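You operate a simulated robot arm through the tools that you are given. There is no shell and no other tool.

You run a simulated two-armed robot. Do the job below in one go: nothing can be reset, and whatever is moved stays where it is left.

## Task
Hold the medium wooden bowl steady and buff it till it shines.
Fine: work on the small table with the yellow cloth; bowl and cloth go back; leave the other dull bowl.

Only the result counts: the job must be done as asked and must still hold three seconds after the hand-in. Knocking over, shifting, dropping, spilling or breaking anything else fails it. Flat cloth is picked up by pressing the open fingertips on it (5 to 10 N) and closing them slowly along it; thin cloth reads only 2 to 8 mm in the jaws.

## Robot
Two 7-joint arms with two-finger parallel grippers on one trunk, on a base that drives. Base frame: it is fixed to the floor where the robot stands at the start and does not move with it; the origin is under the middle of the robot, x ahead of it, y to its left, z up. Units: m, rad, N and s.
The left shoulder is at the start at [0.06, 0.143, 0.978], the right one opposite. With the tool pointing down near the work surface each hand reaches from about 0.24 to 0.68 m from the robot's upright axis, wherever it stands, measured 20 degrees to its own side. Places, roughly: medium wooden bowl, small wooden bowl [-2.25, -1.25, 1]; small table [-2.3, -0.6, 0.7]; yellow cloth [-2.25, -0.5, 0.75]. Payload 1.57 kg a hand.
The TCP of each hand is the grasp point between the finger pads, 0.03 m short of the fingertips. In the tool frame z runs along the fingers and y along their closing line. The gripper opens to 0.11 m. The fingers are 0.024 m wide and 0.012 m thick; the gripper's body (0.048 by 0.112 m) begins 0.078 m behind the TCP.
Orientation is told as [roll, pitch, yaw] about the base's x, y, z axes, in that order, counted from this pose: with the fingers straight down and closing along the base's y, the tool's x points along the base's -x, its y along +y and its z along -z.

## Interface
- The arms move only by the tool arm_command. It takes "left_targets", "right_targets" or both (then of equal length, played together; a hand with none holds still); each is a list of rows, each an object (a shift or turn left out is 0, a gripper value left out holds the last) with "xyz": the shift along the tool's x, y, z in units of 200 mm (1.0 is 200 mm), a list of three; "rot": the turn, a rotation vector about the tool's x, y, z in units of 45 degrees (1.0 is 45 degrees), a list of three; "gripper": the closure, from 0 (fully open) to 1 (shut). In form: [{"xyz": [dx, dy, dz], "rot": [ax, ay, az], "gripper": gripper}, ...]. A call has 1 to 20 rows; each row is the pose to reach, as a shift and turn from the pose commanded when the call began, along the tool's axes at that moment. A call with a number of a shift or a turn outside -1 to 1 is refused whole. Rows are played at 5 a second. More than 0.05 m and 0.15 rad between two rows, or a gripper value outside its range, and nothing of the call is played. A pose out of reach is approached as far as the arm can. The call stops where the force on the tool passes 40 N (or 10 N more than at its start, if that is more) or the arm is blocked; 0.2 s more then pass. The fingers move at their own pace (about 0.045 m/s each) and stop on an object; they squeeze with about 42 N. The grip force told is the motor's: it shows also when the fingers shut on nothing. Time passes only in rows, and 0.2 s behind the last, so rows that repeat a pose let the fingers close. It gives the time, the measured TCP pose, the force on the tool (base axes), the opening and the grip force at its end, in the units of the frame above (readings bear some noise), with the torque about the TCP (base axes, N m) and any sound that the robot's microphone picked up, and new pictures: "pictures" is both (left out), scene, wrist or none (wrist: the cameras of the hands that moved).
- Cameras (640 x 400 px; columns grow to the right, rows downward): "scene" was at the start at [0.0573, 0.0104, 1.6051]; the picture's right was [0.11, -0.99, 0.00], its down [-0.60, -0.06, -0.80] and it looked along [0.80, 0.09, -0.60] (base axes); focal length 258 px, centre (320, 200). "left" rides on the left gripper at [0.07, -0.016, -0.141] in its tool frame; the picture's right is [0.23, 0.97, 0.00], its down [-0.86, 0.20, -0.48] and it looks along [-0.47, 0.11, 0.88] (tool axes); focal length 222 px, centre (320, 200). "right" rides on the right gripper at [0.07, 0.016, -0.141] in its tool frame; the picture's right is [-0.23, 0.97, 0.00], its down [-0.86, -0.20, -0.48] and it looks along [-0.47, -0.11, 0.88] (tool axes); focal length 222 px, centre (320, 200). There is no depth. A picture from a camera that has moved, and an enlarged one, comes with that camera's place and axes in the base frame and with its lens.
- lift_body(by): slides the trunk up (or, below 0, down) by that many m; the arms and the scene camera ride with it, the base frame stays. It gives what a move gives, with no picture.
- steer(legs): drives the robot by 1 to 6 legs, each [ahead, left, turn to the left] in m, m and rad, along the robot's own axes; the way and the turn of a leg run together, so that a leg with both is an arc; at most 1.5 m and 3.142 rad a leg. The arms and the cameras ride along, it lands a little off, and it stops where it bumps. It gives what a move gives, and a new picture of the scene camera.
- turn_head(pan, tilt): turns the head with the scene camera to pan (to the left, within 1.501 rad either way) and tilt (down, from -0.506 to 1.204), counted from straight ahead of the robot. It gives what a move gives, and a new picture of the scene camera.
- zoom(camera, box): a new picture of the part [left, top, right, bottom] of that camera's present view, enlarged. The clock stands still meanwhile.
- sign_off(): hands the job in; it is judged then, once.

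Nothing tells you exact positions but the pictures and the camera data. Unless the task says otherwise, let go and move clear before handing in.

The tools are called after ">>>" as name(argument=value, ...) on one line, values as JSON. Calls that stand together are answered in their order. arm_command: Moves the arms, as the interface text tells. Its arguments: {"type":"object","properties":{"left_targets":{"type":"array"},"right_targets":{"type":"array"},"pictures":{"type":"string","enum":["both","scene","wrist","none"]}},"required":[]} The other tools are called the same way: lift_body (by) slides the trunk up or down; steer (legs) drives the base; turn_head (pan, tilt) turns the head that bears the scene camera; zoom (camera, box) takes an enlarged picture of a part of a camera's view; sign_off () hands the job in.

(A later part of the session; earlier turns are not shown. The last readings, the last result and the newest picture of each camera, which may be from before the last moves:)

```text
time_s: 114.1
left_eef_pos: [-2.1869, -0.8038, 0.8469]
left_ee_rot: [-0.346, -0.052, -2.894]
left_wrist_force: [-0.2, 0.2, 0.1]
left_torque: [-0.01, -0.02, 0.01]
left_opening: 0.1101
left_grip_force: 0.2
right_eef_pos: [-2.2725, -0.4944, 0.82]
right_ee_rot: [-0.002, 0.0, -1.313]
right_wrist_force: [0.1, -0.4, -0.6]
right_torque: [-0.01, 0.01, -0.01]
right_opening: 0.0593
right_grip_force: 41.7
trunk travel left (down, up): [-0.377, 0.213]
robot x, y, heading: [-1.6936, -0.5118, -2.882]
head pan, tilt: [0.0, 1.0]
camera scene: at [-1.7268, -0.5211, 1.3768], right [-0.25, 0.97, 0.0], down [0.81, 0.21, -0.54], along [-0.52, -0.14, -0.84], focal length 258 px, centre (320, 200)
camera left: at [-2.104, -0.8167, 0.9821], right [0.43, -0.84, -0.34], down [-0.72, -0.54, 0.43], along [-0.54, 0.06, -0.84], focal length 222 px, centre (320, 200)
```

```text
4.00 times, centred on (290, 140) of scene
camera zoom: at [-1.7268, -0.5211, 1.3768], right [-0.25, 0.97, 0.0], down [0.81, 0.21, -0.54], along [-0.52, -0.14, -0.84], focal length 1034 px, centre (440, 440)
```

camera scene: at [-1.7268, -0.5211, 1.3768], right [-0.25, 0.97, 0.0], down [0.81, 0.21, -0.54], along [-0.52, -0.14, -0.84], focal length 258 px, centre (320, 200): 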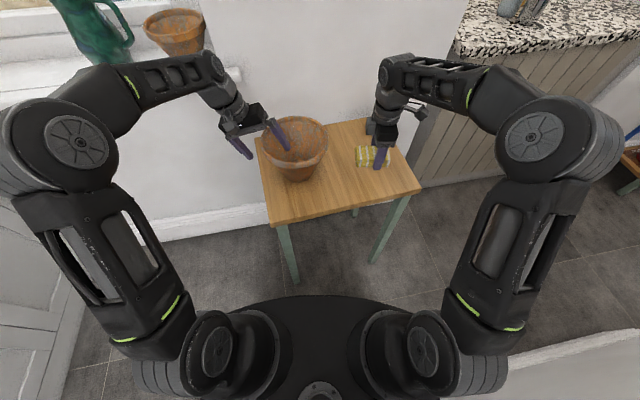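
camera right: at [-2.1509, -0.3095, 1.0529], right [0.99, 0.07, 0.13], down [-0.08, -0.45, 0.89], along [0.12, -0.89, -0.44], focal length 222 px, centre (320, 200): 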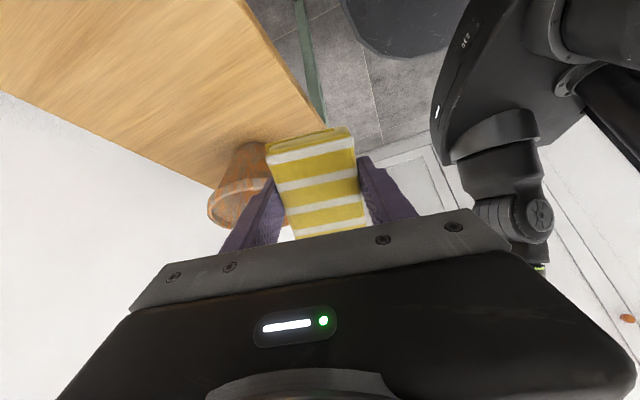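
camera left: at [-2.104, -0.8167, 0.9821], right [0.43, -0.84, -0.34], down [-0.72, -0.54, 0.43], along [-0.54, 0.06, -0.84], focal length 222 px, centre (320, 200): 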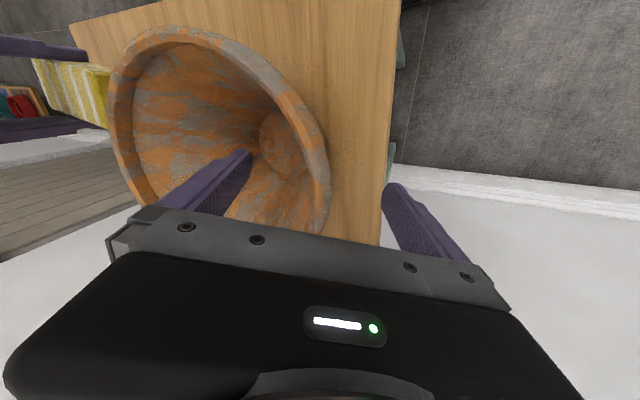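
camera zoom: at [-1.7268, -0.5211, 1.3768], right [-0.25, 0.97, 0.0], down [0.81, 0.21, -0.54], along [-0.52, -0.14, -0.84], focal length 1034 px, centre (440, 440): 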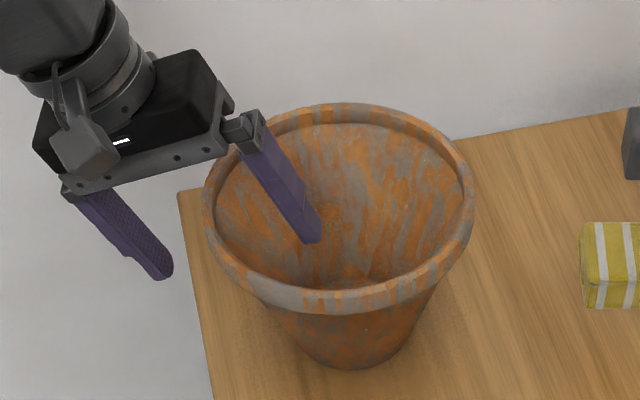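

>>> arm_command(left_targets=[{"gripper": 0.3}, {"gripper": 0.6}, {"gripper": 0.8}, {"gripper": 1.0}, {"gripper": 1.0}, {"gripper": 1.0}, {"gripper": 1.0}, {"gripper": 1.0}, {"gripper": 1.0}], pictures="wrist")

>>> zoom(camera="scene", box=[235, 90, 345, 190])

```text
time_s: 116.1
left_eef_pos: [-2.1869, -0.8029, 0.8479]
left_ee_rot: [-0.347, -0.056, -2.894]
left_wrist_force: [-3.9, 5.5, 11.5]
left_torque: [1.35, 0.12, 0.3]
left_opening: 0.0067
left_grip_force: 26.6
right_eef_pos: [-2.272, -0.4953, 0.821]
right_ee_rot: [-0.002, 0.0, -1.313]
right_wrist_force: [0.3, 0.6, -0.6]
right_torque: [0.06, -0.02, 0.01]
right_opening: 0.0589
right_grip_force: 41.5
trunk travel left (down, up): [-0.377, 0.213]
robot x, y, heading: [-1.6903, -0.5107, -2.883]
head pan, tilt: [0.0, 1.0]
camera left: at [-2.1042, -0.8154, 0.9835], right [0.43, -0.84, -0.34], down [-0.72, -0.54, 0.43], along [-0.55, 0.07, -0.84], focal length 222 px, centre (320, 200)
```

left: 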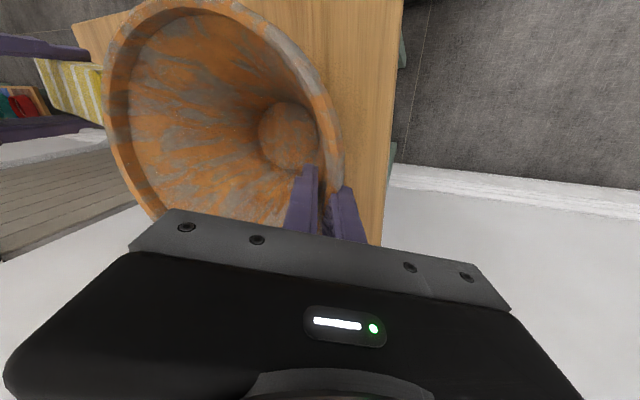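

```text
4.00 times, centred on (290, 140) of scene
camera zoom: at [-1.7264, -0.5201, 1.3769], right [-0.25, 0.97, 0.0], down [0.81, 0.21, -0.54], along [-0.52, -0.14, -0.84], focal length 1034 px, centre (440, 440)
```

zoom: 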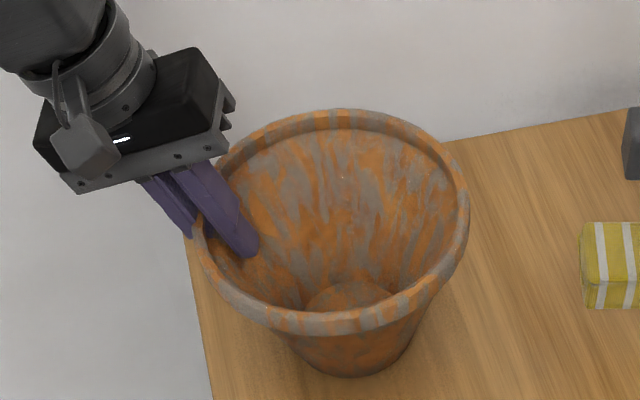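

>>> arm_command(left_targets=[{"rot": [-0.06, 0, 0]}, {"rot": [-0.12, 0, 0]}, {"rot": [-0.12, 0, 0]}], pictures="wrist")

>>> zoom(camera="scene", box=[235, 90, 345, 190])

```text
time_s: 116.9
left_eef_pos: [-2.1876, -0.8033, 0.8472]
left_ee_rot: [-0.251, -0.058, -2.894]
left_wrist_force: [-5.2, 5.8, 15.8]
left_torque: [1.62, 0.1, 0.39]
left_opening: 0.0119
left_grip_force: 29.3
right_eef_pos: [-2.271, -0.4946, 0.819]
right_ee_rot: [-0.001, -0.002, -1.311]
right_wrist_force: [-0.6, -0.3, -0.8]
right_torque: [0.01, -0.02, 0.02]
right_opening: 0.0587
right_grip_force: 41.4
trunk travel left (down, up): [-0.377, 0.213]
robot x, y, heading: [-1.6911, -0.5123, -2.888]
head pan, tilt: [0.0, 1.0]
camera left: at [-2.1069, -0.8031, 0.9852], right [0.44, -0.86, -0.26], down [-0.73, -0.51, 0.46], along [-0.53, -0.02, -0.85], focal length 222 px, centre (320, 200)
```

left: 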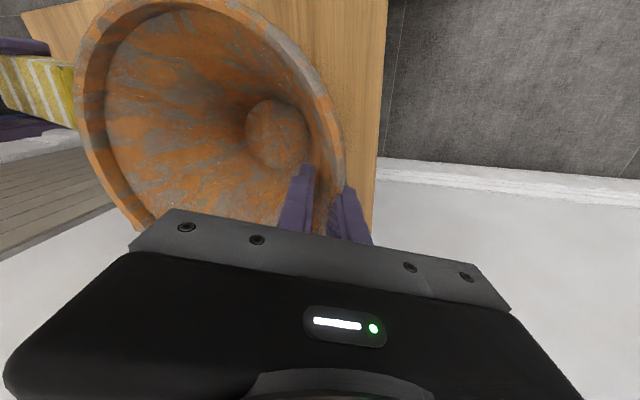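

```text
4.00 times, centred on (290, 140) of scene
camera zoom: at [-1.7261, -0.5201, 1.3769], right [-0.25, 0.97, 0.0], down [0.81, 0.21, -0.54], along [-0.52, -0.14, -0.84], focal length 1034 px, centre (440, 440)
```

zoom: 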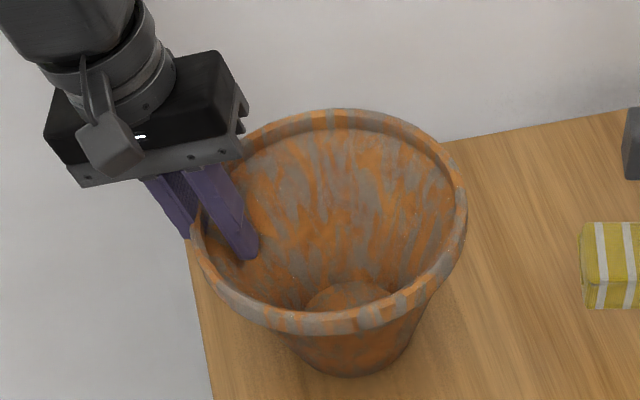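

The first hand angle sat flatter on the wall, so I return to it.

>>> arm_command(left_targets=[{"rot": [0.06, 0, 0]}, {"rot": [0.13, 0, 0]}, {"rot": [0.13, 0, 0]}], pictures="none")

>>> zoom(camera="scene", box=[235, 90, 345, 190])

```text
time_s: 117.7
left_eef_pos: [-2.1886, -0.8037, 0.8471]
left_ee_rot: [-0.356, -0.053, -2.895]
left_wrist_force: [-6.5, 3.1, 13.8]
left_torque: [1.19, 0.43, 0.43]
left_opening: 0.0068
left_grip_force: 25.9
right_eef_pos: [-2.2721, -0.4941, 0.8199]
right_ee_rot: [-0.002, 0.001, -1.313]
right_wrist_force: [0.2, -0.1, -1.2]
right_torque: [-0.02, 0.0, -0.04]
right_opening: 0.0584
right_grip_force: 42.1
trunk travel left (down, up): [-0.377, 0.213]
robot x, y, heading: [-1.6886, -0.5138, -2.885]
head pan, tilt: [0.0, 1.0]
```

```text
4.00 times, centred on (290, 140) of scene
camera zoom: at [-1.7264, -0.5204, 1.3768], right [-0.25, 0.97, 0.0], down [0.81, 0.21, -0.54], along [-0.52, -0.14, -0.84], focal length 1034 px, centre (440, 440)
```

zoom: 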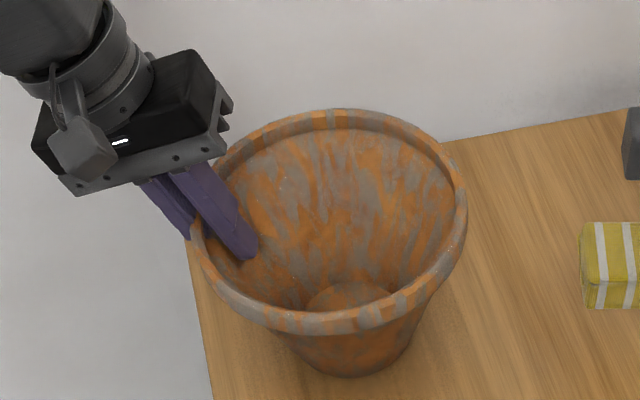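

Bowl is held firmly at the left rim, pressed lightly on the table. I bring the cloth to the right wall again.

>>> arm_command(right_targets=[{"xyz": [-0.15, 0.03, -0.03]}, {"xyz": [-0.3, 0.06, -0.06]}, {"xyz": [-0.42, 0.06, -0.075]}, {"xyz": [-0.46, 0.06, -0.075]}, {"xyz": [-0.48, 0.06, -0.075]}, {"xyz": [-0.5, 0.06, -0.075]}, {"xyz": [-0.5, 0.06, -0.075]}], pictures="none")

```text
time_s: 119.3
left_eef_pos: [-2.1859, -0.8047, 0.8453]
left_ee_rot: [-0.352, -0.053, -2.893]
left_wrist_force: [-2.3, -5.7, 13.4]
left_torque: [1.33, 0.31, 0.49]
left_opening: 0.0073
left_grip_force: 26.9
right_eef_pos: [-2.239, -0.5863, 0.8352]
right_ee_rot: [-0.001, 0.002, -1.314]
right_wrist_force: [-1.8, 11.3, 0.8]
right_torque: [-0.12, -0.02, -0.08]
right_opening: 0.0588
right_grip_force: 42.0
trunk travel left (down, up): [-0.377, 0.213]
robot x, y, heading: [-1.6918, -0.5104, -2.886]
head pan, tilt: [0.0, 1.0]
```

>>> arm_command(right_targets=[{"xyz": [0, 0.05, 0]}, {"xyz": [0, 0.1, 0]}, {"xyz": [0, 0.05, 0]}, {"xyz": [0, 0, 0]}, {"xyz": [0, -0.05, 0]}, {"xyz": [0, -0.1, 0]}, {"xyz": [0, -0.05, 0]}, {"xyz": [0, 0, 0]}, {"xyz": [0, 0.05, 0]}, {"xyz": [0, 0.1, 0]}, {"xyz": [0, 0.05, 0]}, {"xyz": [0, 0, 0]}, {"xyz": [0, -0.05, 0]}, {"xyz": [0, -0.1, 0]}, {"xyz": [0, -0.05, 0]}, {"xyz": [0, 0, 0]}, {"xyz": [0, 0.05, 0]}, {"xyz": [0, 0.1, 0]}, {"xyz": [0, 0.05, 0]}, {"xyz": [0, 0, 0]}], pictures="none")

>>> zoom(camera="scene", box=[235, 90, 345, 190])

```text
time_s: 123.5
left_eef_pos: [-2.188, -0.8043, 0.8466]
left_ee_rot: [-0.354, -0.054, -2.892]
left_wrist_force: [1.6, -20.5, 0.7]
left_torque: [0.14, 0.11, 0.76]
left_opening: 0.0084
left_grip_force: 26.5
right_eef_pos: [-2.2368, -0.5874, 0.8335]
right_ee_rot: [0.0, 0.002, -1.312]
right_wrist_force: [-2.5, 19.9, -4.0]
right_torque: [0.23, -0.01, -0.18]
right_opening: 0.0587
right_grip_force: 42.2
trunk travel left (down, up): [-0.377, 0.213]
robot x, y, heading: [-1.6864, -0.5122, -2.885]
head pan, tilt: [0.0, 1.0]
```

```text
4.00 times, centred on (290, 140) of scene
camera zoom: at [-1.7272, -0.5212, 1.3767], right [-0.25, 0.97, 0.0], down [0.81, 0.21, -0.54], along [-0.52, -0.14, -0.84], focal length 1034 px, centre (440, 440)
```

zoom: 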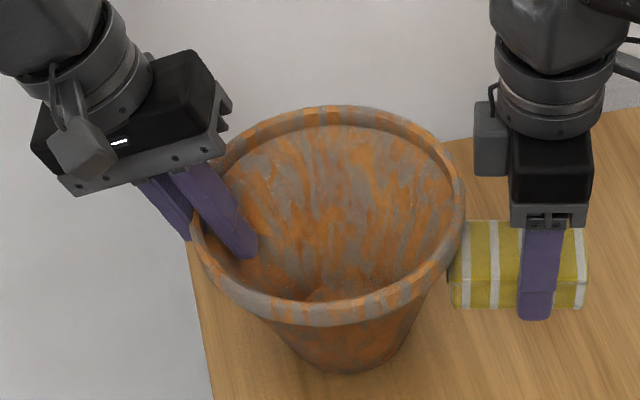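

>>> arm_command(right_targets=[{"xyz": [0.01, 0.06, 0]}, {"xyz": [0.01, 0.12, 0]}, {"xyz": [0.01, 0.04, 0]}, {"xyz": [0.01, -0.04, 0]}, {"xyz": [0.01, -0.12, 0]}, {"xyz": [0.01, -0.04, 0]}, {"xyz": [0.01, 0.04, 0]}, {"xyz": [0.01, 0.12, 0]}, {"xyz": [0.01, 0.04, 0]}, {"xyz": [0.01, -0.04, 0]}, {"xyz": [0.01, -0.12, 0]}, {"xyz": [0.01, -0.04, 0]}, {"xyz": [0.01, 0.04, 0]}, {"xyz": [0.01, 0.12, 0]}, {"xyz": [0.01, 0.04, 0]}, {"xyz": [0.01, -0.04, 0]}, {"xyz": [0.01, -0.12, 0]}, {"xyz": [0.01, -0.04, 0]}, {"xyz": [0.01, 0, 0]}, {"xyz": [0.01, 0, 0]}], pictures="none")

>>> zoom(camera="scene", box=[235, 90, 345, 190])

```text
time_s: 127.7
left_eef_pos: [-2.1872, -0.8039, 0.8451]
left_ee_rot: [-0.354, -0.051, -2.895]
left_wrist_force: [3.8, -2.8, 0.1]
left_torque: [0.01, -0.32, -0.33]
left_opening: 0.0066
left_grip_force: 26.4
right_eef_pos: [-2.237, -0.5856, 0.8341]
right_ee_rot: [-0.001, 0.0, -1.312]
right_wrist_force: [-2.7, 2.3, -0.8]
right_torque: [0.05, -0.02, -0.12]
right_opening: 0.0586
right_grip_force: 42.2
trunk travel left (down, up): [-0.377, 0.213]
robot x, y, heading: [-1.6885, -0.51, -2.885]
head pan, tilt: [0.0, 1.0]
```

```text
4.00 times, centred on (290, 140) of scene
camera zoom: at [-1.7267, -0.5211, 1.3768], right [-0.25, 0.97, 0.0], down [0.81, 0.21, -0.54], along [-0.52, -0.14, -0.84], focal length 1034 px, centre (440, 440)
```

zoom: 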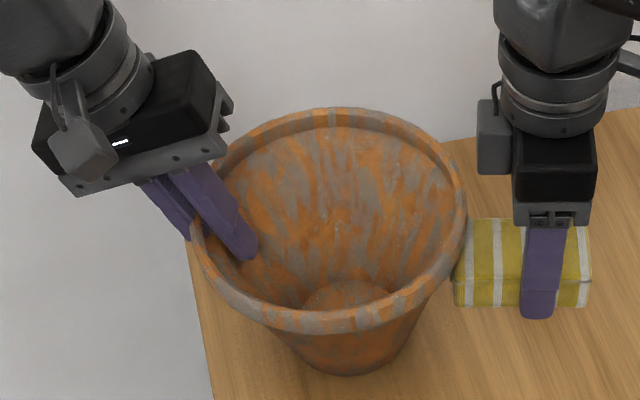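

The bowl rocks a little because outside pushes lift it; pressing inside the cone pushes it down onto the table instead. I lift the cloth over the bowl's middle to work inside.

>>> arm_command(right_targets=[{"xyz": [0.08, 0, 0]}, {"xyz": [0.15, 0, -0.1]}, {"xyz": [0.15, 0, -0.3]}, {"xyz": [0.15, 0, -0.5]}, {"xyz": [0.1, 0, -0.6]}, {"xyz": [-0.1, 0, -0.6]}, {"xyz": [-0.3, 0, -0.6]}, {"xyz": [-0.5, 0, -0.6]}, {"xyz": [-0.625, 0, -0.6]}, {"xyz": [-0.625, 0, -0.6]}])

>>> zoom(camera="scene", box=[235, 70, 345, 190])

```text
time_s: 129.9
left_eef_pos: [-2.1875, -0.8046, 0.8469]
left_ee_rot: [-0.354, -0.054, -2.893]
left_wrist_force: [-0.2, 0.8, -1.1]
left_torque: [-0.09, -0.08, 0.04]
left_opening: 0.0065
left_grip_force: 25.9
right_eef_pos: [-2.2384, -0.5772, 0.9349]
right_ee_rot: [-0.011, 0.0, -1.312]
right_wrist_force: [-0.6, 0.2, -0.8]
right_torque: [-0.01, -0.06, 0.02]
right_opening: 0.0588
right_grip_force: 42.0
right hand out of reach, approached as far as the arm can: row 4, 5, 6, 7, 8, 9, 10
trunk travel left (down, up): [-0.377, 0.213]
robot x, y, heading: [-1.6895, -0.5152, -2.882]
head pan, tilt: [0.0, 1.0]
camera scene: at [-1.727, -0.521, 1.3768], right [-0.25, 0.97, 0.0], down [0.81, 0.21, -0.54], along [-0.52, -0.14, -0.84], focal length 258 px, centre (320, 200)
camera right: at [-2.2382, -0.5043, 1.0765], right [1.0, 0.03, -0.01], down [0.03, -0.88, 0.48], along [0.01, -0.48, -0.88], focal length 222 px, centre (320, 200)
```

scene: 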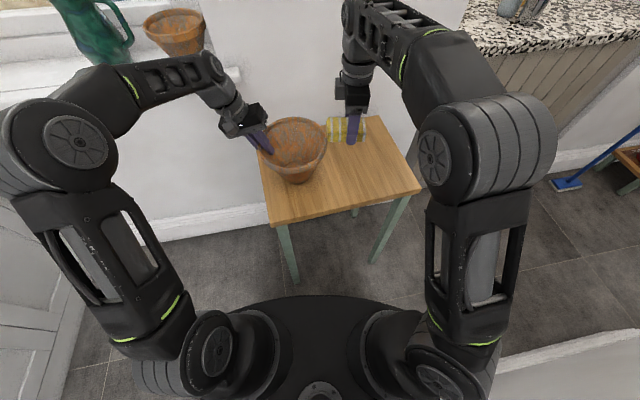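
right: 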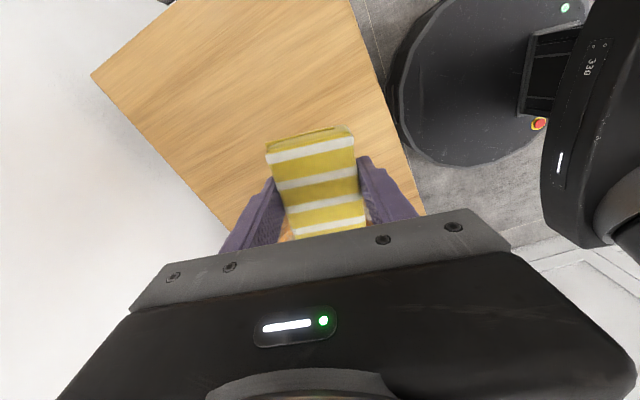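

```text
3.33 times, centred on (290, 130) of scene
camera zoom: at [-1.727, -0.521, 1.3768], right [-0.25, 0.97, 0.0], down [0.81, 0.21, -0.54], along [-0.52, -0.14, -0.84], focal length 862 px, centre (420, 433)
```

zoom: 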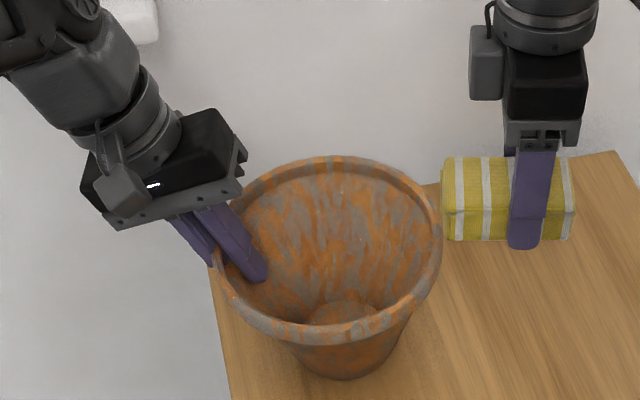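

>>> arm_command(right_targets=[{"xyz": [-0.1, 0, 0.04]}, {"xyz": [-0.25, 0, 0.05]}, {"xyz": [-0.4, 0, 0.05]}, {"xyz": [-0.55, 0, 0.05]}, {"xyz": [-0.67, 0, 0.05]}, {"xyz": [-0.67, 0, 0.05]}], pictures="wrist")

>>> zoom(camera="scene", box=[235, 70, 345, 190])

```text
time_s: 131.3
left_eef_pos: [-2.1874, -0.8042, 0.8468]
left_ee_rot: [-0.354, -0.054, -2.895]
left_wrist_force: [0.2, -0.4, -0.3]
left_torque: [-0.12, -0.24, 0.01]
left_opening: 0.0065
left_grip_force: 26.3
right_eef_pos: [-2.2289, -0.606, 0.9264]
right_ee_rot: [-0.003, -0.001, -1.311]
right_wrist_force: [0.0, 0.3, -0.5]
right_torque: [0.02, 0.01, 0.01]
right_opening: 0.0586
right_grip_force: 42.0
right hand out of reach, approached as far as the arm can: row 2, 3, 4, 5, 6
trunk travel left (down, up): [-0.377, 0.213]
robot x, y, heading: [-1.688, -0.5137, -2.889]
head pan, tilt: [0.0, 1.0]
camera right: at [-2.2312, -0.5341, 1.0682], right [1.0, 0.03, 0.0], down [0.03, -0.88, 0.48], along [0.01, -0.48, -0.88], focal length 222 px, centre (320, 200)
```

right: 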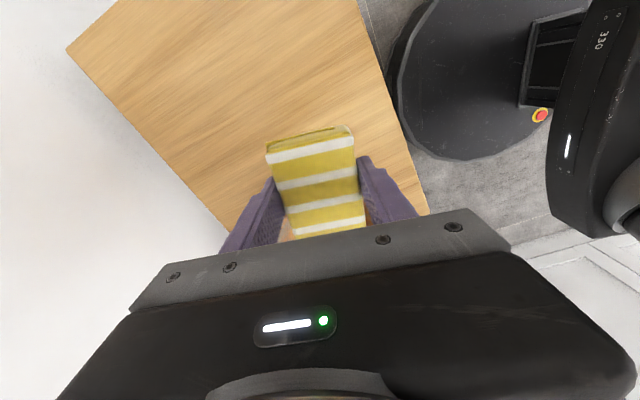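

```text
3.33 times, centred on (290, 130) of scene
camera zoom: at [-1.7268, -0.5212, 1.3768], right [-0.25, 0.97, 0.0], down [0.81, 0.21, -0.54], along [-0.52, -0.14, -0.84], focal length 862 px, centre (420, 433)
```

zoom: 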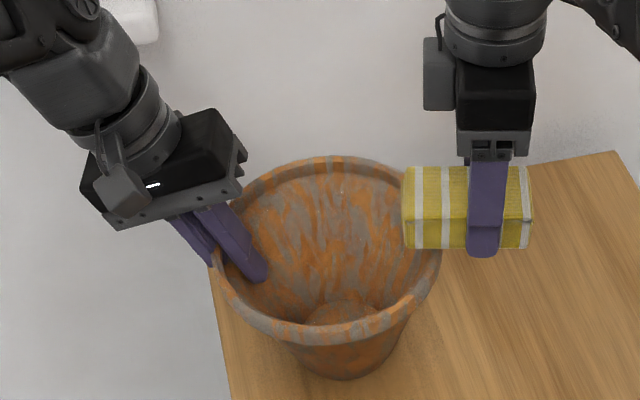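

The right arm is height-limited with the trunk this low. I raise the trunk 6 cm (the bowl rides up with it) and set the bowl back down with the left arm.

>>> lift_body(by=0.06)

>>> arm_command(left_targets=[{"xyz": [0, 0.026, 0.07]}, {"xyz": [0, 0.052, 0.14]}, {"xyz": [0, 0.078, 0.21]}, {"xyz": [0, 0.09, 0.245]}, {"xyz": [0, 0.096, 0.26]}, {"xyz": [0, 0.1, 0.27]}], pictures="wrist")

>>> zoom(camera="scene", box=[235, 70, 365, 210])

```text
time_s: 132.3
left_eef_pos: [-2.1868, -0.8055, 0.9061]
left_ee_rot: [-0.355, -0.053, -2.894]
left_wrist_force: [0.4, -0.1, -4.0]
left_torque: [-0.33, -0.09, -0.02]
left_opening: 0.0065
left_grip_force: 25.5
right_eef_pos: [-2.2304, -0.6062, 0.9864]
right_ee_rot: [-0.001, 0.0, -1.311]
right_wrist_force: [-0.8, -0.9, -0.8]
right_torque: [-0.01, 0.01, 0.04]
right_opening: 0.0586
right_grip_force: 42.4
trunk travel left (down, up): [-0.437, 0.153]
robot x, y, heading: [-1.6909, -0.5118, -2.884]
head pan, tilt: [0.0, 1.0]
```

```text
time_s: 133.7
left_eef_pos: [-2.1904, -0.8046, 0.8482]
left_ee_rot: [-0.355, -0.052, -2.894]
left_wrist_force: [-1.0, 0.6, -4.0]
left_torque: [-0.3, -0.11, 0.02]
left_opening: 0.0067
left_grip_force: 25.8
right_eef_pos: [-2.2304, -0.6064, 0.9865]
right_ee_rot: [0.0, -0.001, -1.312]
right_wrist_force: [-0.8, 0.1, -0.9]
right_torque: [0.01, -0.02, 0.01]
right_opening: 0.0588
right_grip_force: 42.0
trunk travel left (down, up): [-0.437, 0.153]
robot x, y, heading: [-1.6875, -0.5128, -2.891]
head pan, tilt: [0.0, 1.0]
camera left: at [-2.1067, -0.8187, 0.9836], right [0.43, -0.83, -0.35], down [-0.72, -0.55, 0.42], along [-0.55, 0.07, -0.84], focal length 222 px, centre (320, 200)
```

left: 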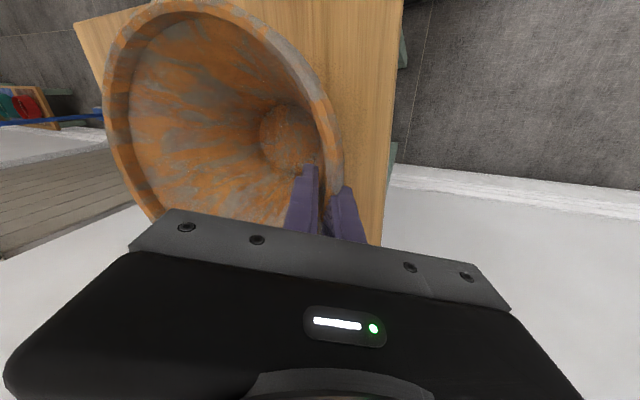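

```text
2.86 times, centred on (300, 140) of scene
camera zoom: at [-1.7272, -0.5213, 1.4368], right [-0.25, 0.97, 0.0], down [0.81, 0.21, -0.54], along [-0.52, -0.14, -0.84], focal length 739 px, centre (377, 371)
```

zoom: 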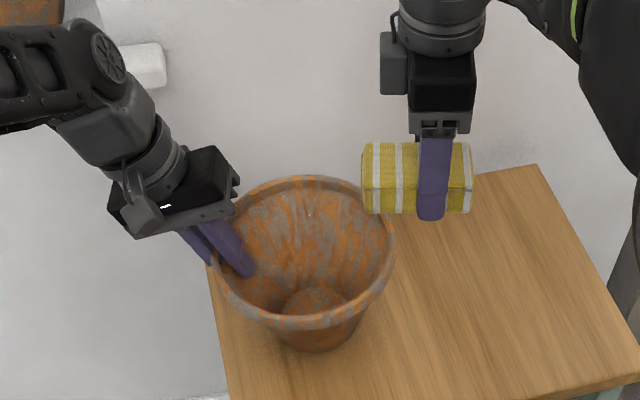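

>>> arm_command(left_targets=[{"xyz": [0, 0.003, 0.008]}, {"xyz": [0, 0.005, 0.014]}, {"xyz": [0, 0.008, 0.021]}, {"xyz": [0, 0.009, 0.025]}], pictures="none")

```text
time_s: 134.7
left_eef_pos: [-2.1917, -0.8044, 0.8464]
left_ee_rot: [-0.357, -0.06, -2.894]
left_wrist_force: [-0.2, -4.6, 16.7]
left_torque: [0.43, -0.45, -0.08]
left_opening: 0.0067
left_grip_force: 26.3
right_eef_pos: [-2.2285, -0.6058, 0.9872]
right_ee_rot: [-0.003, 0.0, -1.312]
right_wrist_force: [0.4, 0.6, -0.1]
right_torque: [0.01, 0.04, -0.02]
right_opening: 0.0584
right_grip_force: 41.4
trunk travel left (down, up): [-0.437, 0.153]
robot x, y, heading: [-1.6875, -0.5128, -2.881]
head pan, tilt: [0.0, 1.0]
```

>>> arm_command(right_targets=[{"xyz": [-0.13, -0.02, 0]}, {"xyz": [-0.27, -0.02, 0]}, {"xyz": [-0.4, -0.02, 0]}, {"xyz": [-0.535, -0.02, 0]}, {"xyz": [-0.535, -0.02, 0.15]}, {"xyz": [-0.535, -0.02, 0.25]}, {"xyz": [-0.535, -0.02, 0.25]}], pictures="wrist")

>>> zoom(camera="scene", box=[235, 70, 365, 210])

>>> zoom(camera="left", box=[0, 0, 640, 400])

```text
time_s: 136.3
left_eef_pos: [-2.1912, -0.803, 0.8432]
left_ee_rot: [-0.354, -0.055, -2.893]
left_wrist_force: [-3.3, 2.0, 16.1]
left_torque: [1.05, -0.01, 0.21]
left_opening: 0.0066
left_grip_force: 26.2
right_eef_pos: [-2.2089, -0.7104, 0.9362]
right_ee_rot: [-0.003, -0.001, -1.312]
right_wrist_force: [-1.3, -0.4, -0.1]
right_torque: [-0.02, -0.01, 0.0]
right_opening: 0.0585
right_grip_force: 41.8
right hand out of reach, approached as far as the arm can: row 1, 2, 3, 4, 5
trunk travel left (down, up): [-0.437, 0.153]
robot x, y, heading: [-1.6876, -0.5103, -2.885]
head pan, tilt: [0.0, 1.0]
camera right: at [-2.21, -0.6376, 1.078], right [1.0, 0.03, 0.0], down [0.03, -0.88, 0.48], along [0.01, -0.48, -0.88], focal length 222 px, centre (320, 200)
```

right: 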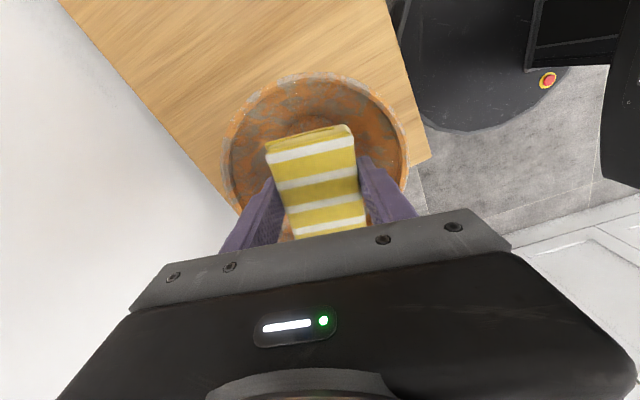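

```text
2.86 times, centred on (300, 140) of scene
camera zoom: at [-1.7261, -0.5201, 1.4368], right [-0.25, 0.97, 0.0], down [0.81, 0.21, -0.54], along [-0.52, -0.14, -0.84], focal length 739 px, centre (377, 371)
```

zoom: 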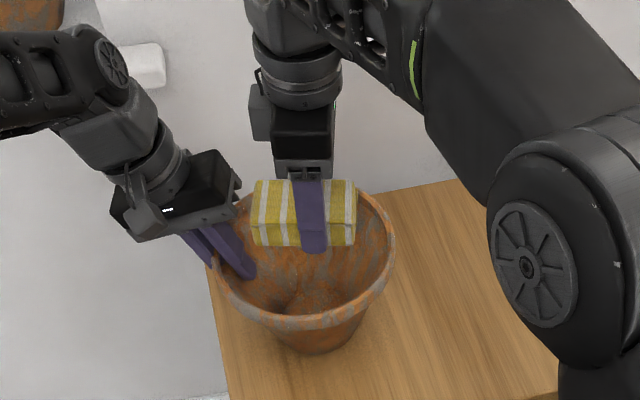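

```text
1.00 times, centred on (320, 200) of left (not enlarged: the box is as wide or as high as the picture)
camera zoom: at [-2.1072, -0.8174, 0.9789], right [0.43, -0.83, -0.35], down [-0.72, -0.55, 0.42], along [-0.55, 0.07, -0.84], focal length 222 px, centre (320, 200)
```

zoom: 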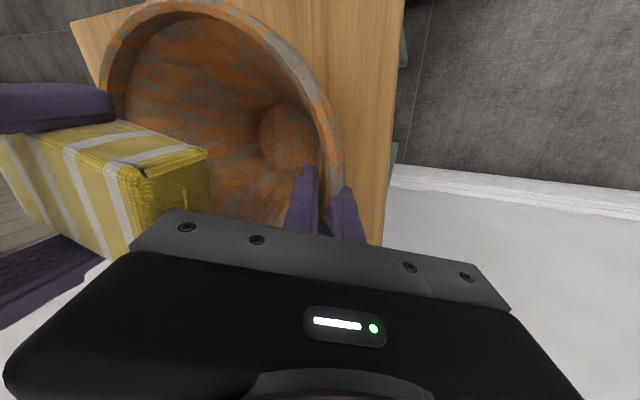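

The cloth block is centred over the bowl. I lower it inside, the last bit slowly until it touches.

>>> arm_command(right_targets=[{"xyz": [0, 0, 0.15]}, {"xyz": [0, 0, 0.3]}, {"xyz": [0, 0, 0.42]}, {"xyz": [0, 0, 0.5]}, {"xyz": [0, 0, 0.53]}, {"xyz": [0, 0, 0.55]}, {"xyz": [0, 0, 0.57]}], pictures="wrist")

>>> zoom(camera="scene", box=[235, 70, 365, 210])

```text
time_s: 137.7
left_eef_pos: [-2.1904, -0.8033, 0.8434]
left_ee_rot: [-0.356, -0.052, -2.897]
left_wrist_force: [4.6, -1.0, 10.5]
left_torque: [0.45, -0.57, -0.16]
left_opening: 0.0064
left_grip_force: 26.6
right_eef_pos: [-2.2111, -0.7125, 0.8356]
right_ee_rot: [-0.02, -0.01, -1.314]
right_wrist_force: [-3.7, -0.2, 3.9]
right_torque: [-0.06, -0.07, -0.15]
right_opening: 0.059
right_grip_force: 42.1
trunk travel left (down, up): [-0.437, 0.153]
robot x, y, heading: [-1.6885, -0.5132, -2.889]
head pan, tilt: [0.0, 1.0]
stopped in row 6 (right hand): the force on the tool passed its limit at 43 N (the readings are from after the stop); the commanded pose is now the measured one
camera right: at [-2.2099, -0.6395, 0.976], right [1.0, 0.03, -0.02], down [0.03, -0.87, 0.49], along [0.0, -0.49, -0.87], focal length 222 px, centre (320, 200)
```

right: 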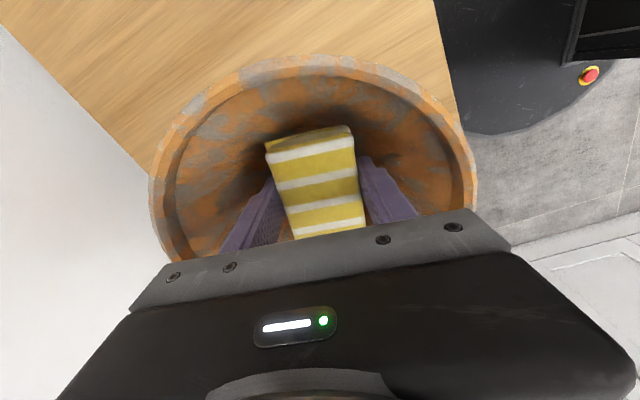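

```text
2.86 times, centred on (300, 140) of scene
camera zoom: at [-1.7258, -0.5211, 1.4366], right [-0.25, 0.97, 0.0], down [0.81, 0.21, -0.54], along [-0.52, -0.14, -0.84], focal length 739 px, centre (377, 371)
```

zoom: 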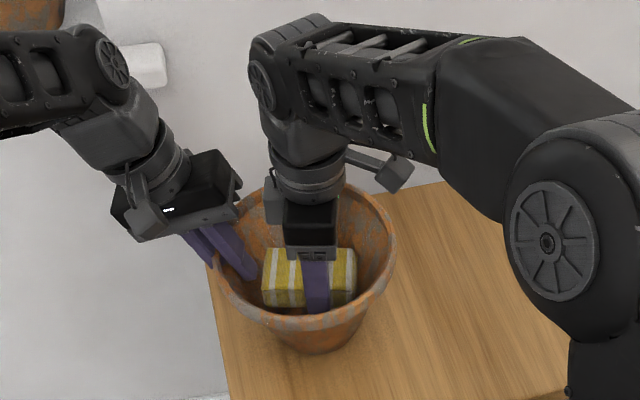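

Now inside contact: I press lightly down and twist to and fro.

>>> arm_command(right_targets=[{"xyz": [0, 0, 0.006], "rot": [0, 0, 0.12]}, {"xyz": [0, 0, 0.01], "rot": [0, 0, 0.25]}, {"xyz": [0, 0, 0.01], "rot": [0, 0, 0.1]}, {"xyz": [0, 0, 0.01], "rot": [0, 0, -0.08]}, {"xyz": [0, 0, 0.01], "rot": [0, 0, -0.25]}, {"xyz": [0, 0, 0.01], "rot": [0, 0, -0.08]}, {"xyz": [0, 0, 0.01], "rot": [0, 0, 0.08]}, {"xyz": [0, 0, 0.01], "rot": [0, 0, 0.25]}, {"xyz": [0, 0, 0.01], "rot": [0, 0, 0.08]}, {"xyz": [0, 0, 0.01], "rot": [0, 0, -0.08]}, {"xyz": [0, 0, 0.01], "rot": [0, 0, -0.25]}], pictures="none")

```text
time_s: 140.1
left_eef_pos: [-2.1902, -0.8009, 0.8441]
left_ee_rot: [-0.356, -0.05, -2.895]
left_wrist_force: [9.3, 6.2, 13.1]
left_torque: [0.69, 0.31, -0.19]
left_opening: 0.0066
left_grip_force: 26.0
right_eef_pos: [-2.2112, -0.7137, 0.8345]
right_ee_rot: [-0.026, -0.005, -1.117]
right_wrist_force: [-23.1, -9.4, 15.7]
right_torque: [-0.55, 0.1, -1.25]
right_opening: 0.0588
right_grip_force: 42.3
trunk travel left (down, up): [-0.437, 0.153]
robot x, y, heading: [-1.6889, -0.5152, -2.886]
head pan, tilt: [0.0, 1.0]
```

>>> arm_command(right_targets=[{"xyz": [0, 0, 0], "rot": [0, 0, 0.12]}, {"xyz": [0, -0.01, 0], "rot": [0, 0, 0.25]}, {"xyz": [0, -0.02, 0], "rot": [0, 0, 0.25]}, {"xyz": [0, -0.02, 0], "rot": [0, 0, 0.25]}], pictures="none")

>>> zoom(camera="scene", box=[235, 70, 365, 210])

>>> zoom(camera="right", box=[120, 30, 500, 270])

```text
time_s: 141.1
left_eef_pos: [-2.1893, -0.8023, 0.8414]
left_ee_rot: [-0.355, -0.052, -2.892]
left_wrist_force: [2.5, 4.1, 7.3]
left_torque: [0.97, -0.6, -0.08]
left_opening: 0.0061
left_grip_force: 26.1
right_eef_pos: [-2.2114, -0.7141, 0.8306]
right_ee_rot: [-0.011, -0.01, -1.311]
right_wrist_force: [0.3, -0.9, -0.8]
right_torque: [0.03, -0.01, 0.02]
right_opening: 0.0586
right_grip_force: 42.1
trunk travel left (down, up): [-0.437, 0.153]
robot x, y, heading: [-1.6889, -0.5065, -2.888]
head pan, tilt: [0.0, 1.0]
```

```text
2.86 times, centred on (300, 140) of scene
camera zoom: at [-1.7261, -0.5205, 1.4366], right [-0.25, 0.97, 0.0], down [0.81, 0.21, -0.54], along [-0.52, -0.14, -0.84], focal length 739 px, centre (377, 371)
```

zoom: 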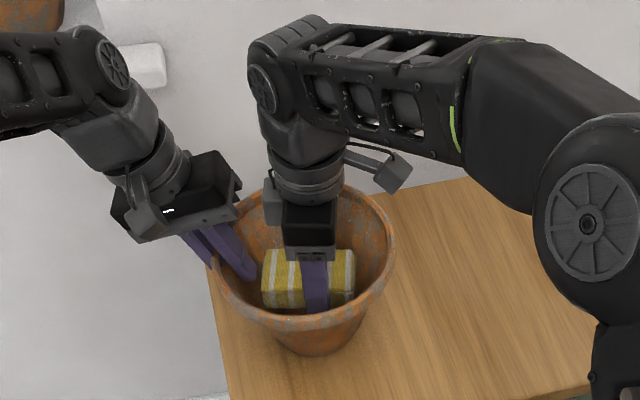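

```text
1.67 times, centred on (310, 150) of right
camera zoom: at [-2.2125, -0.6413, 0.9724], right [1.0, 0.03, -0.01], down [0.03, -0.87, 0.49], along [0.01, -0.49, -0.87], focal length 370 px, centre (337, 283)
```

zoom: 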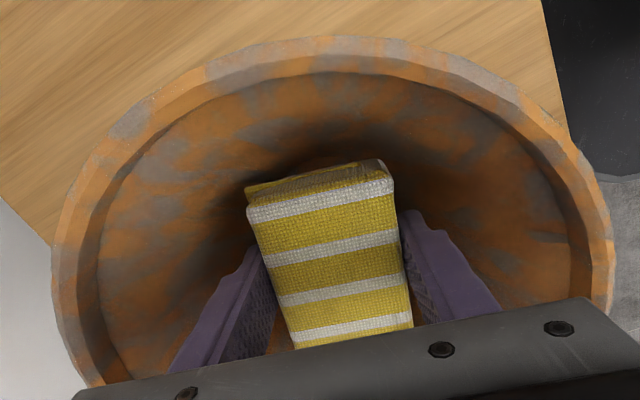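

>>> zoom(camera="scene", box=[265, 110, 325, 200])

>>> zoom(camera="left", box=[80, 0, 380, 220])

```text
4.44 times, centred on (295, 155) of scene
camera zoom: at [-1.7261, -0.5205, 1.4366], right [-0.25, 0.97, 0.0], down [0.81, 0.21, -0.54], along [-0.52, -0.14, -0.84], focal length 1149 px, centre (431, 400)
```

zoom: 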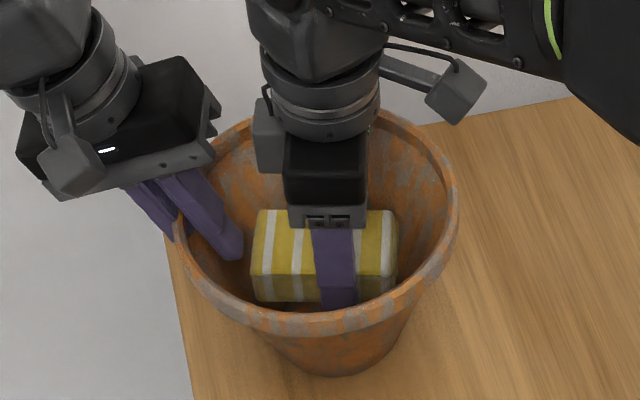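

```text
1.82 times, centred on (230, 110) of left
camera zoom: at [-2.107, -0.8173, 0.9778], right [0.43, -0.83, -0.35], down [-0.72, -0.55, 0.42], along [-0.54, 0.07, -0.84], focal length 404 px, centre (484, 364)
```

zoom: 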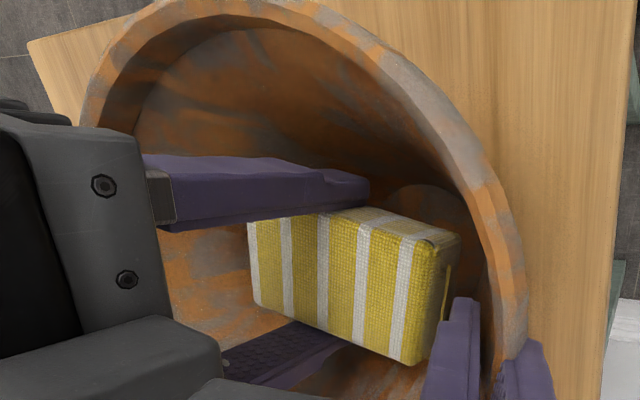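

The grey dullness is now visibly fading inside, so this works. I press down slightly again and keep twisting.

>>> arm_command(right_targets=[{"xyz": [0, 0, 0.01]}, {"xyz": [0, 0, 0.015]}, {"xyz": [0, 0, 0.02]}, {"xyz": [0, 0, 0.025]}], pictures="none")

```text
time_s: 142.1
left_eef_pos: [-2.1903, -0.8035, 0.843]
left_ee_rot: [-0.354, -0.052, -2.897]
left_wrist_force: [1.5, 3.5, 1.4]
left_torque: [0.2, -0.21, 0.03]
left_opening: 0.0065
left_grip_force: 26.7
right_eef_pos: [-2.2138, -0.7147, 0.8268]
right_ee_rot: [-0.017, -0.01, -1.314]
right_wrist_force: [-2.0, -0.9, 6.9]
right_torque: [-0.1, -0.17, -0.12]
right_opening: 0.0587
right_grip_force: 41.8
trunk travel left (down, up): [-0.437, 0.153]
robot x, y, heading: [-1.6851, -0.513, -2.884]
head pan, tilt: [0.0, 1.0]
```

>>> arm_command(right_targets=[{"rot": [0, 0, 0.1]}, {"rot": [0, 0, 0.22]}, {"rot": [0, 0, 0.1]}, {"rot": [0, 0, -0.06]}, {"rot": [0, 0, -0.22]}, {"rot": [0, 0, -0.06]}, {"rot": [0, 0, 0.06]}, {"rot": [0, 0, 0.22]}, {"rot": [0, 0, 0.06]}, {"rot": [0, 0, -0.06]}, {"rot": [0, 0, -0.22]}, {"rot": [0, 0, -0.06]}, {"rot": [0, 0, 0.06]}, {"rot": [0, 0, 0.22]}, {"rot": [0, 0, 0.06]}, {"rot": [0, 0, -0.06]}, {"rot": [0, 0, -0.22]}, {"rot": [0, 0, -0.06]}, {"rot": [0, 0, 0]}], pictures="none")

>>> zoom(camera="left", box=[80, 0, 380, 220])

>>> zoom(camera="scene", box=[265, 110, 325, 200])

```text
time_s: 146.1
left_eef_pos: [-2.1904, -0.8027, 0.8425]
left_ee_rot: [-0.354, -0.051, -2.899]
left_wrist_force: [5.1, 6.5, 1.3]
left_torque: [0.13, -0.63, -0.71]
left_opening: 0.0066
left_grip_force: 26.5
right_eef_pos: [-2.2136, -0.7144, 0.8259]
right_ee_rot: [-0.014, -0.01, -1.315]
right_wrist_force: [-5.3, -6.3, 2.3]
right_torque: [-0.05, 0.14, 0.06]
right_opening: 0.0586
right_grip_force: 41.8
trunk travel left (down, up): [-0.437, 0.153]
robot x, y, heading: [-1.6887, -0.5076, -2.886]
head pan, tilt: [0.0, 1.0]
```

```text
1.82 times, centred on (230, 110) of left
camera zoom: at [-2.1072, -0.8173, 0.9779], right [0.42, -0.84, -0.35], down [-0.72, -0.54, 0.42], along [-0.54, 0.07, -0.84], focal length 404 px, centre (484, 364)
```

zoom: 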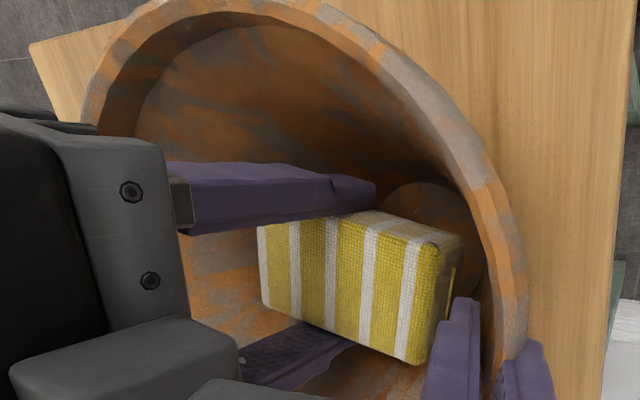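

```text
4.44 times, centred on (295, 155) of scene
camera zoom: at [-1.7266, -0.521, 1.4368], right [-0.25, 0.97, 0.0], down [0.81, 0.21, -0.54], along [-0.52, -0.14, -0.84], focal length 1149 px, centre (431, 400)
```

zoom: 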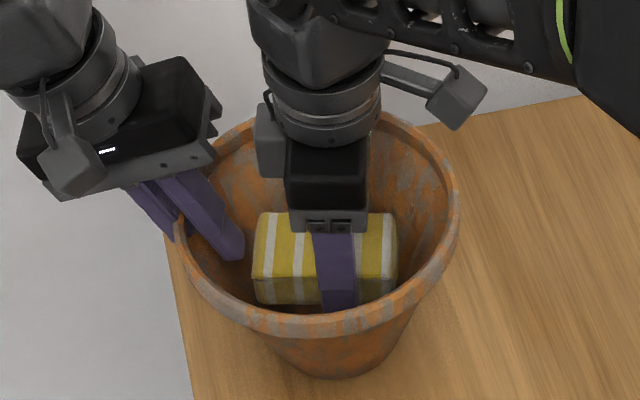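

I switch to longer strokes: rise a little and press the cloth against the inner right wall, then stroke up and down along its slope.

>>> arm_command(right_targets=[{"xyz": [0, 0, -0.06]}, {"xyz": [0, 0, -0.11]}, {"xyz": [0.04, 0, -0.11]}, {"xyz": [0.06, 0, -0.11]}, {"xyz": [0.075, 0, -0.11]}, {"xyz": [0.085, 0, -0.11]}], pictures="none")

```text
time_s: 147.5
left_eef_pos: [-2.1901, -0.7986, 0.8432]
left_ee_rot: [-0.359, -0.048, -2.901]
left_wrist_force: [-5.9, 32.0, -8.9]
left_torque: [-0.76, -0.03, 0.61]
left_opening: 0.0069
left_grip_force: 25.6
right_eef_pos: [-2.2154, -0.702, 0.8498]
right_ee_rot: [-0.017, -0.019, -1.31]
right_wrist_force: [4.5, -32.9, 9.6]
right_torque: [-0.66, -0.36, -0.87]
right_opening: 0.0588
right_grip_force: 42.3
trunk travel left (down, up): [-0.437, 0.153]
robot x, y, heading: [-1.692, -0.5131, -2.887]
head pan, tilt: [0.0, 1.0]
```

>>> arm_command(right_targets=[{"xyz": [-0.01, 0, 0]}, {"xyz": [-0.02, 0, 0]}, {"xyz": [-0.02, 0, 0]}], pictures="none")

```text
time_s: 148.3
left_eef_pos: [-2.1917, -0.8017, 0.8435]
left_ee_rot: [-0.357, -0.051, -2.899]
left_wrist_force: [-4.1, 29.9, -9.6]
left_torque: [-0.46, -0.44, 0.06]
left_opening: 0.0065
left_grip_force: 26.6
right_eef_pos: [-2.2158, -0.7034, 0.851]
right_ee_rot: [-0.018, -0.016, -1.313]
right_wrist_force: [3.3, -26.7, 11.6]
right_torque: [-0.39, -0.2, -0.31]
right_opening: 0.0588
right_grip_force: 42.5
trunk travel left (down, up): [-0.437, 0.153]
robot x, y, heading: [-1.6903, -0.5133, -2.885]
head pan, tilt: [0.0, 1.0]
```

>>> arm_command(right_targets=[{"xyz": [-0.01, 0, 0]}, {"xyz": [-0.02, 0, 0]}, {"xyz": [-0.02, 0, 0]}], pictures="none")

```text
time_s: 149.1
left_eef_pos: [-2.1913, -0.8018, 0.8437]
left_ee_rot: [-0.357, -0.051, -2.898]
left_wrist_force: [2.3, 22.1, -2.2]
left_torque: [0.09, -0.45, -0.39]
left_opening: 0.0066
left_grip_force: 26.3
right_eef_pos: [-2.2157, -0.7067, 0.8491]
right_ee_rot: [-0.019, -0.011, -1.315]
right_wrist_force: [-2.1, -20.0, 8.1]
right_torque: [-0.27, 0.02, -0.19]
right_opening: 0.0588
right_grip_force: 41.7
trunk travel left (down, up): [-0.437, 0.153]
robot x, y, heading: [-1.6876, -0.5081, -2.892]
head pan, tilt: [0.0, 1.0]
```

>>> arm_command(right_targets=[{"xyz": [-0.015, 0, 0]}, {"xyz": [0.01, 0, -0.07]}, {"xyz": [-0.015, 0, 0]}, {"xyz": [-0.04, 0, 0.07]}, {"xyz": [-0.015, 0, 0]}, {"xyz": [0.01, 0, -0.07]}, {"xyz": [-0.015, 0, 0]}, {"xyz": [-0.04, 0, 0.07]}, {"xyz": [-0.015, 0, 0]}, {"xyz": [0.01, 0, -0.07]}, {"xyz": [-0.015, 0, 0]}, {"xyz": [-0.04, 0, 0.07]}, {"xyz": [-0.015, 0, 0]}, {"xyz": [0.01, 0, -0.07]}, {"xyz": [-0.015, 0, 0]}, {"xyz": [-0.04, 0, 0.07]}, {"xyz": [-0.015, 0, 0]}, {"xyz": [0.01, 0, -0.07]}, {"xyz": [-0.015, 0, 0]}, {"xyz": [-0.015, 0, 0]}], pictures="none")

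>>> zoom(camera="left", box=[80, 0, 380, 220])

>>> zoom(camera="scene", box=[265, 110, 325, 200])

```text
time_s: 153.3
left_eef_pos: [-2.1914, -0.8026, 0.8434]
left_ee_rot: [-0.355, -0.053, -2.896]
left_wrist_force: [-3.7, -4.3, 13.6]
left_torque: [0.02, 0.15, 0.13]
left_opening: 0.0067
left_grip_force: 26.0
right_eef_pos: [-2.2149, -0.7089, 0.8494]
right_ee_rot: [-0.017, -0.009, -1.312]
right_wrist_force: [1.1, -0.2, -0.9]
right_torque: [0.02, 0.02, -0.03]
right_opening: 0.059
right_grip_force: 41.9
trunk travel left (down, up): [-0.437, 0.153]
robot x, y, heading: [-1.6906, -0.5109, -2.886]
head pan, tilt: [0.0, 1.0]
```

```text
1.82 times, centred on (230, 110) of left
camera zoom: at [-2.1074, -0.8178, 0.9782], right [0.42, -0.83, -0.35], down [-0.72, -0.55, 0.42], along [-0.55, 0.07, -0.84], focal length 404 px, centre (484, 364)
```

zoom: 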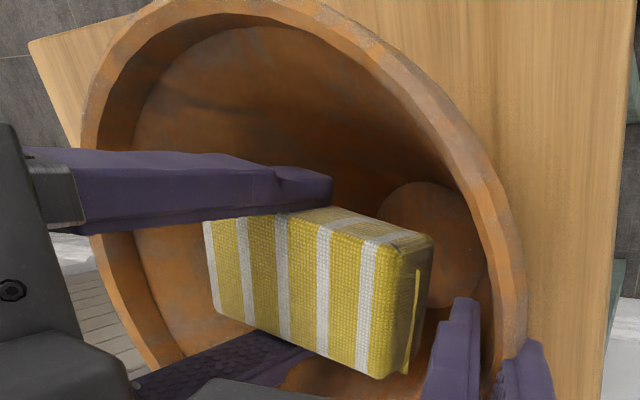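

```text
4.44 times, centred on (295, 155) of scene
camera zoom: at [-1.7264, -0.5212, 1.4368], right [-0.25, 0.97, 0.0], down [0.81, 0.21, -0.54], along [-0.52, -0.14, -0.84], focal length 1149 px, centre (431, 400)
```

zoom: 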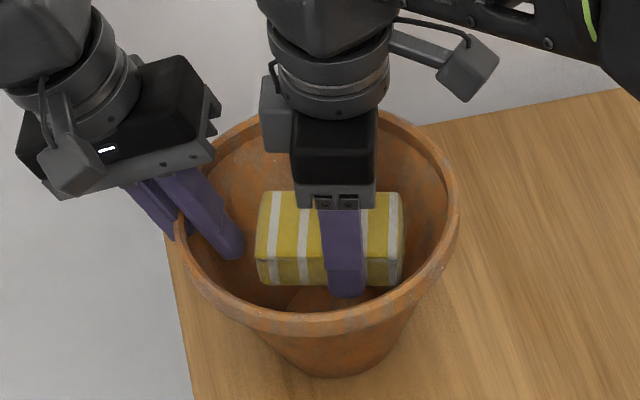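

The dullness has nearly vanished all over the bowl. I press the inner wall again and continue a bit until it is fully shiny.

>>> arm_command(right_targets=[{"xyz": [0.01, 0, 0]}, {"xyz": [0.02, 0, 0]}, {"xyz": [0.03, 0, 0]}, {"xyz": [0.03, 0, 0]}], pictures="none")

```text
time_s: 154.3
left_eef_pos: [-2.1912, -0.8027, 0.8438]
left_ee_rot: [-0.358, -0.052, -2.898]
left_wrist_force: [-5.8, 7.1, 9.6]
left_torque: [-0.4, -0.02, 0.42]
left_opening: 0.0065
left_grip_force: 25.8
right_eef_pos: [-2.2154, -0.705, 0.8508]
right_ee_rot: [-0.016, -0.012, -1.311]
right_wrist_force: [3.6, -14.5, 2.4]
right_torque: [-0.39, -0.18, -0.45]
right_opening: 0.0587
right_grip_force: 41.7
trunk travel left (down, up): [-0.437, 0.153]
robot x, y, heading: [-1.6904, -0.5156, -2.891]
head pan, tilt: [0.0, 1.0]
```

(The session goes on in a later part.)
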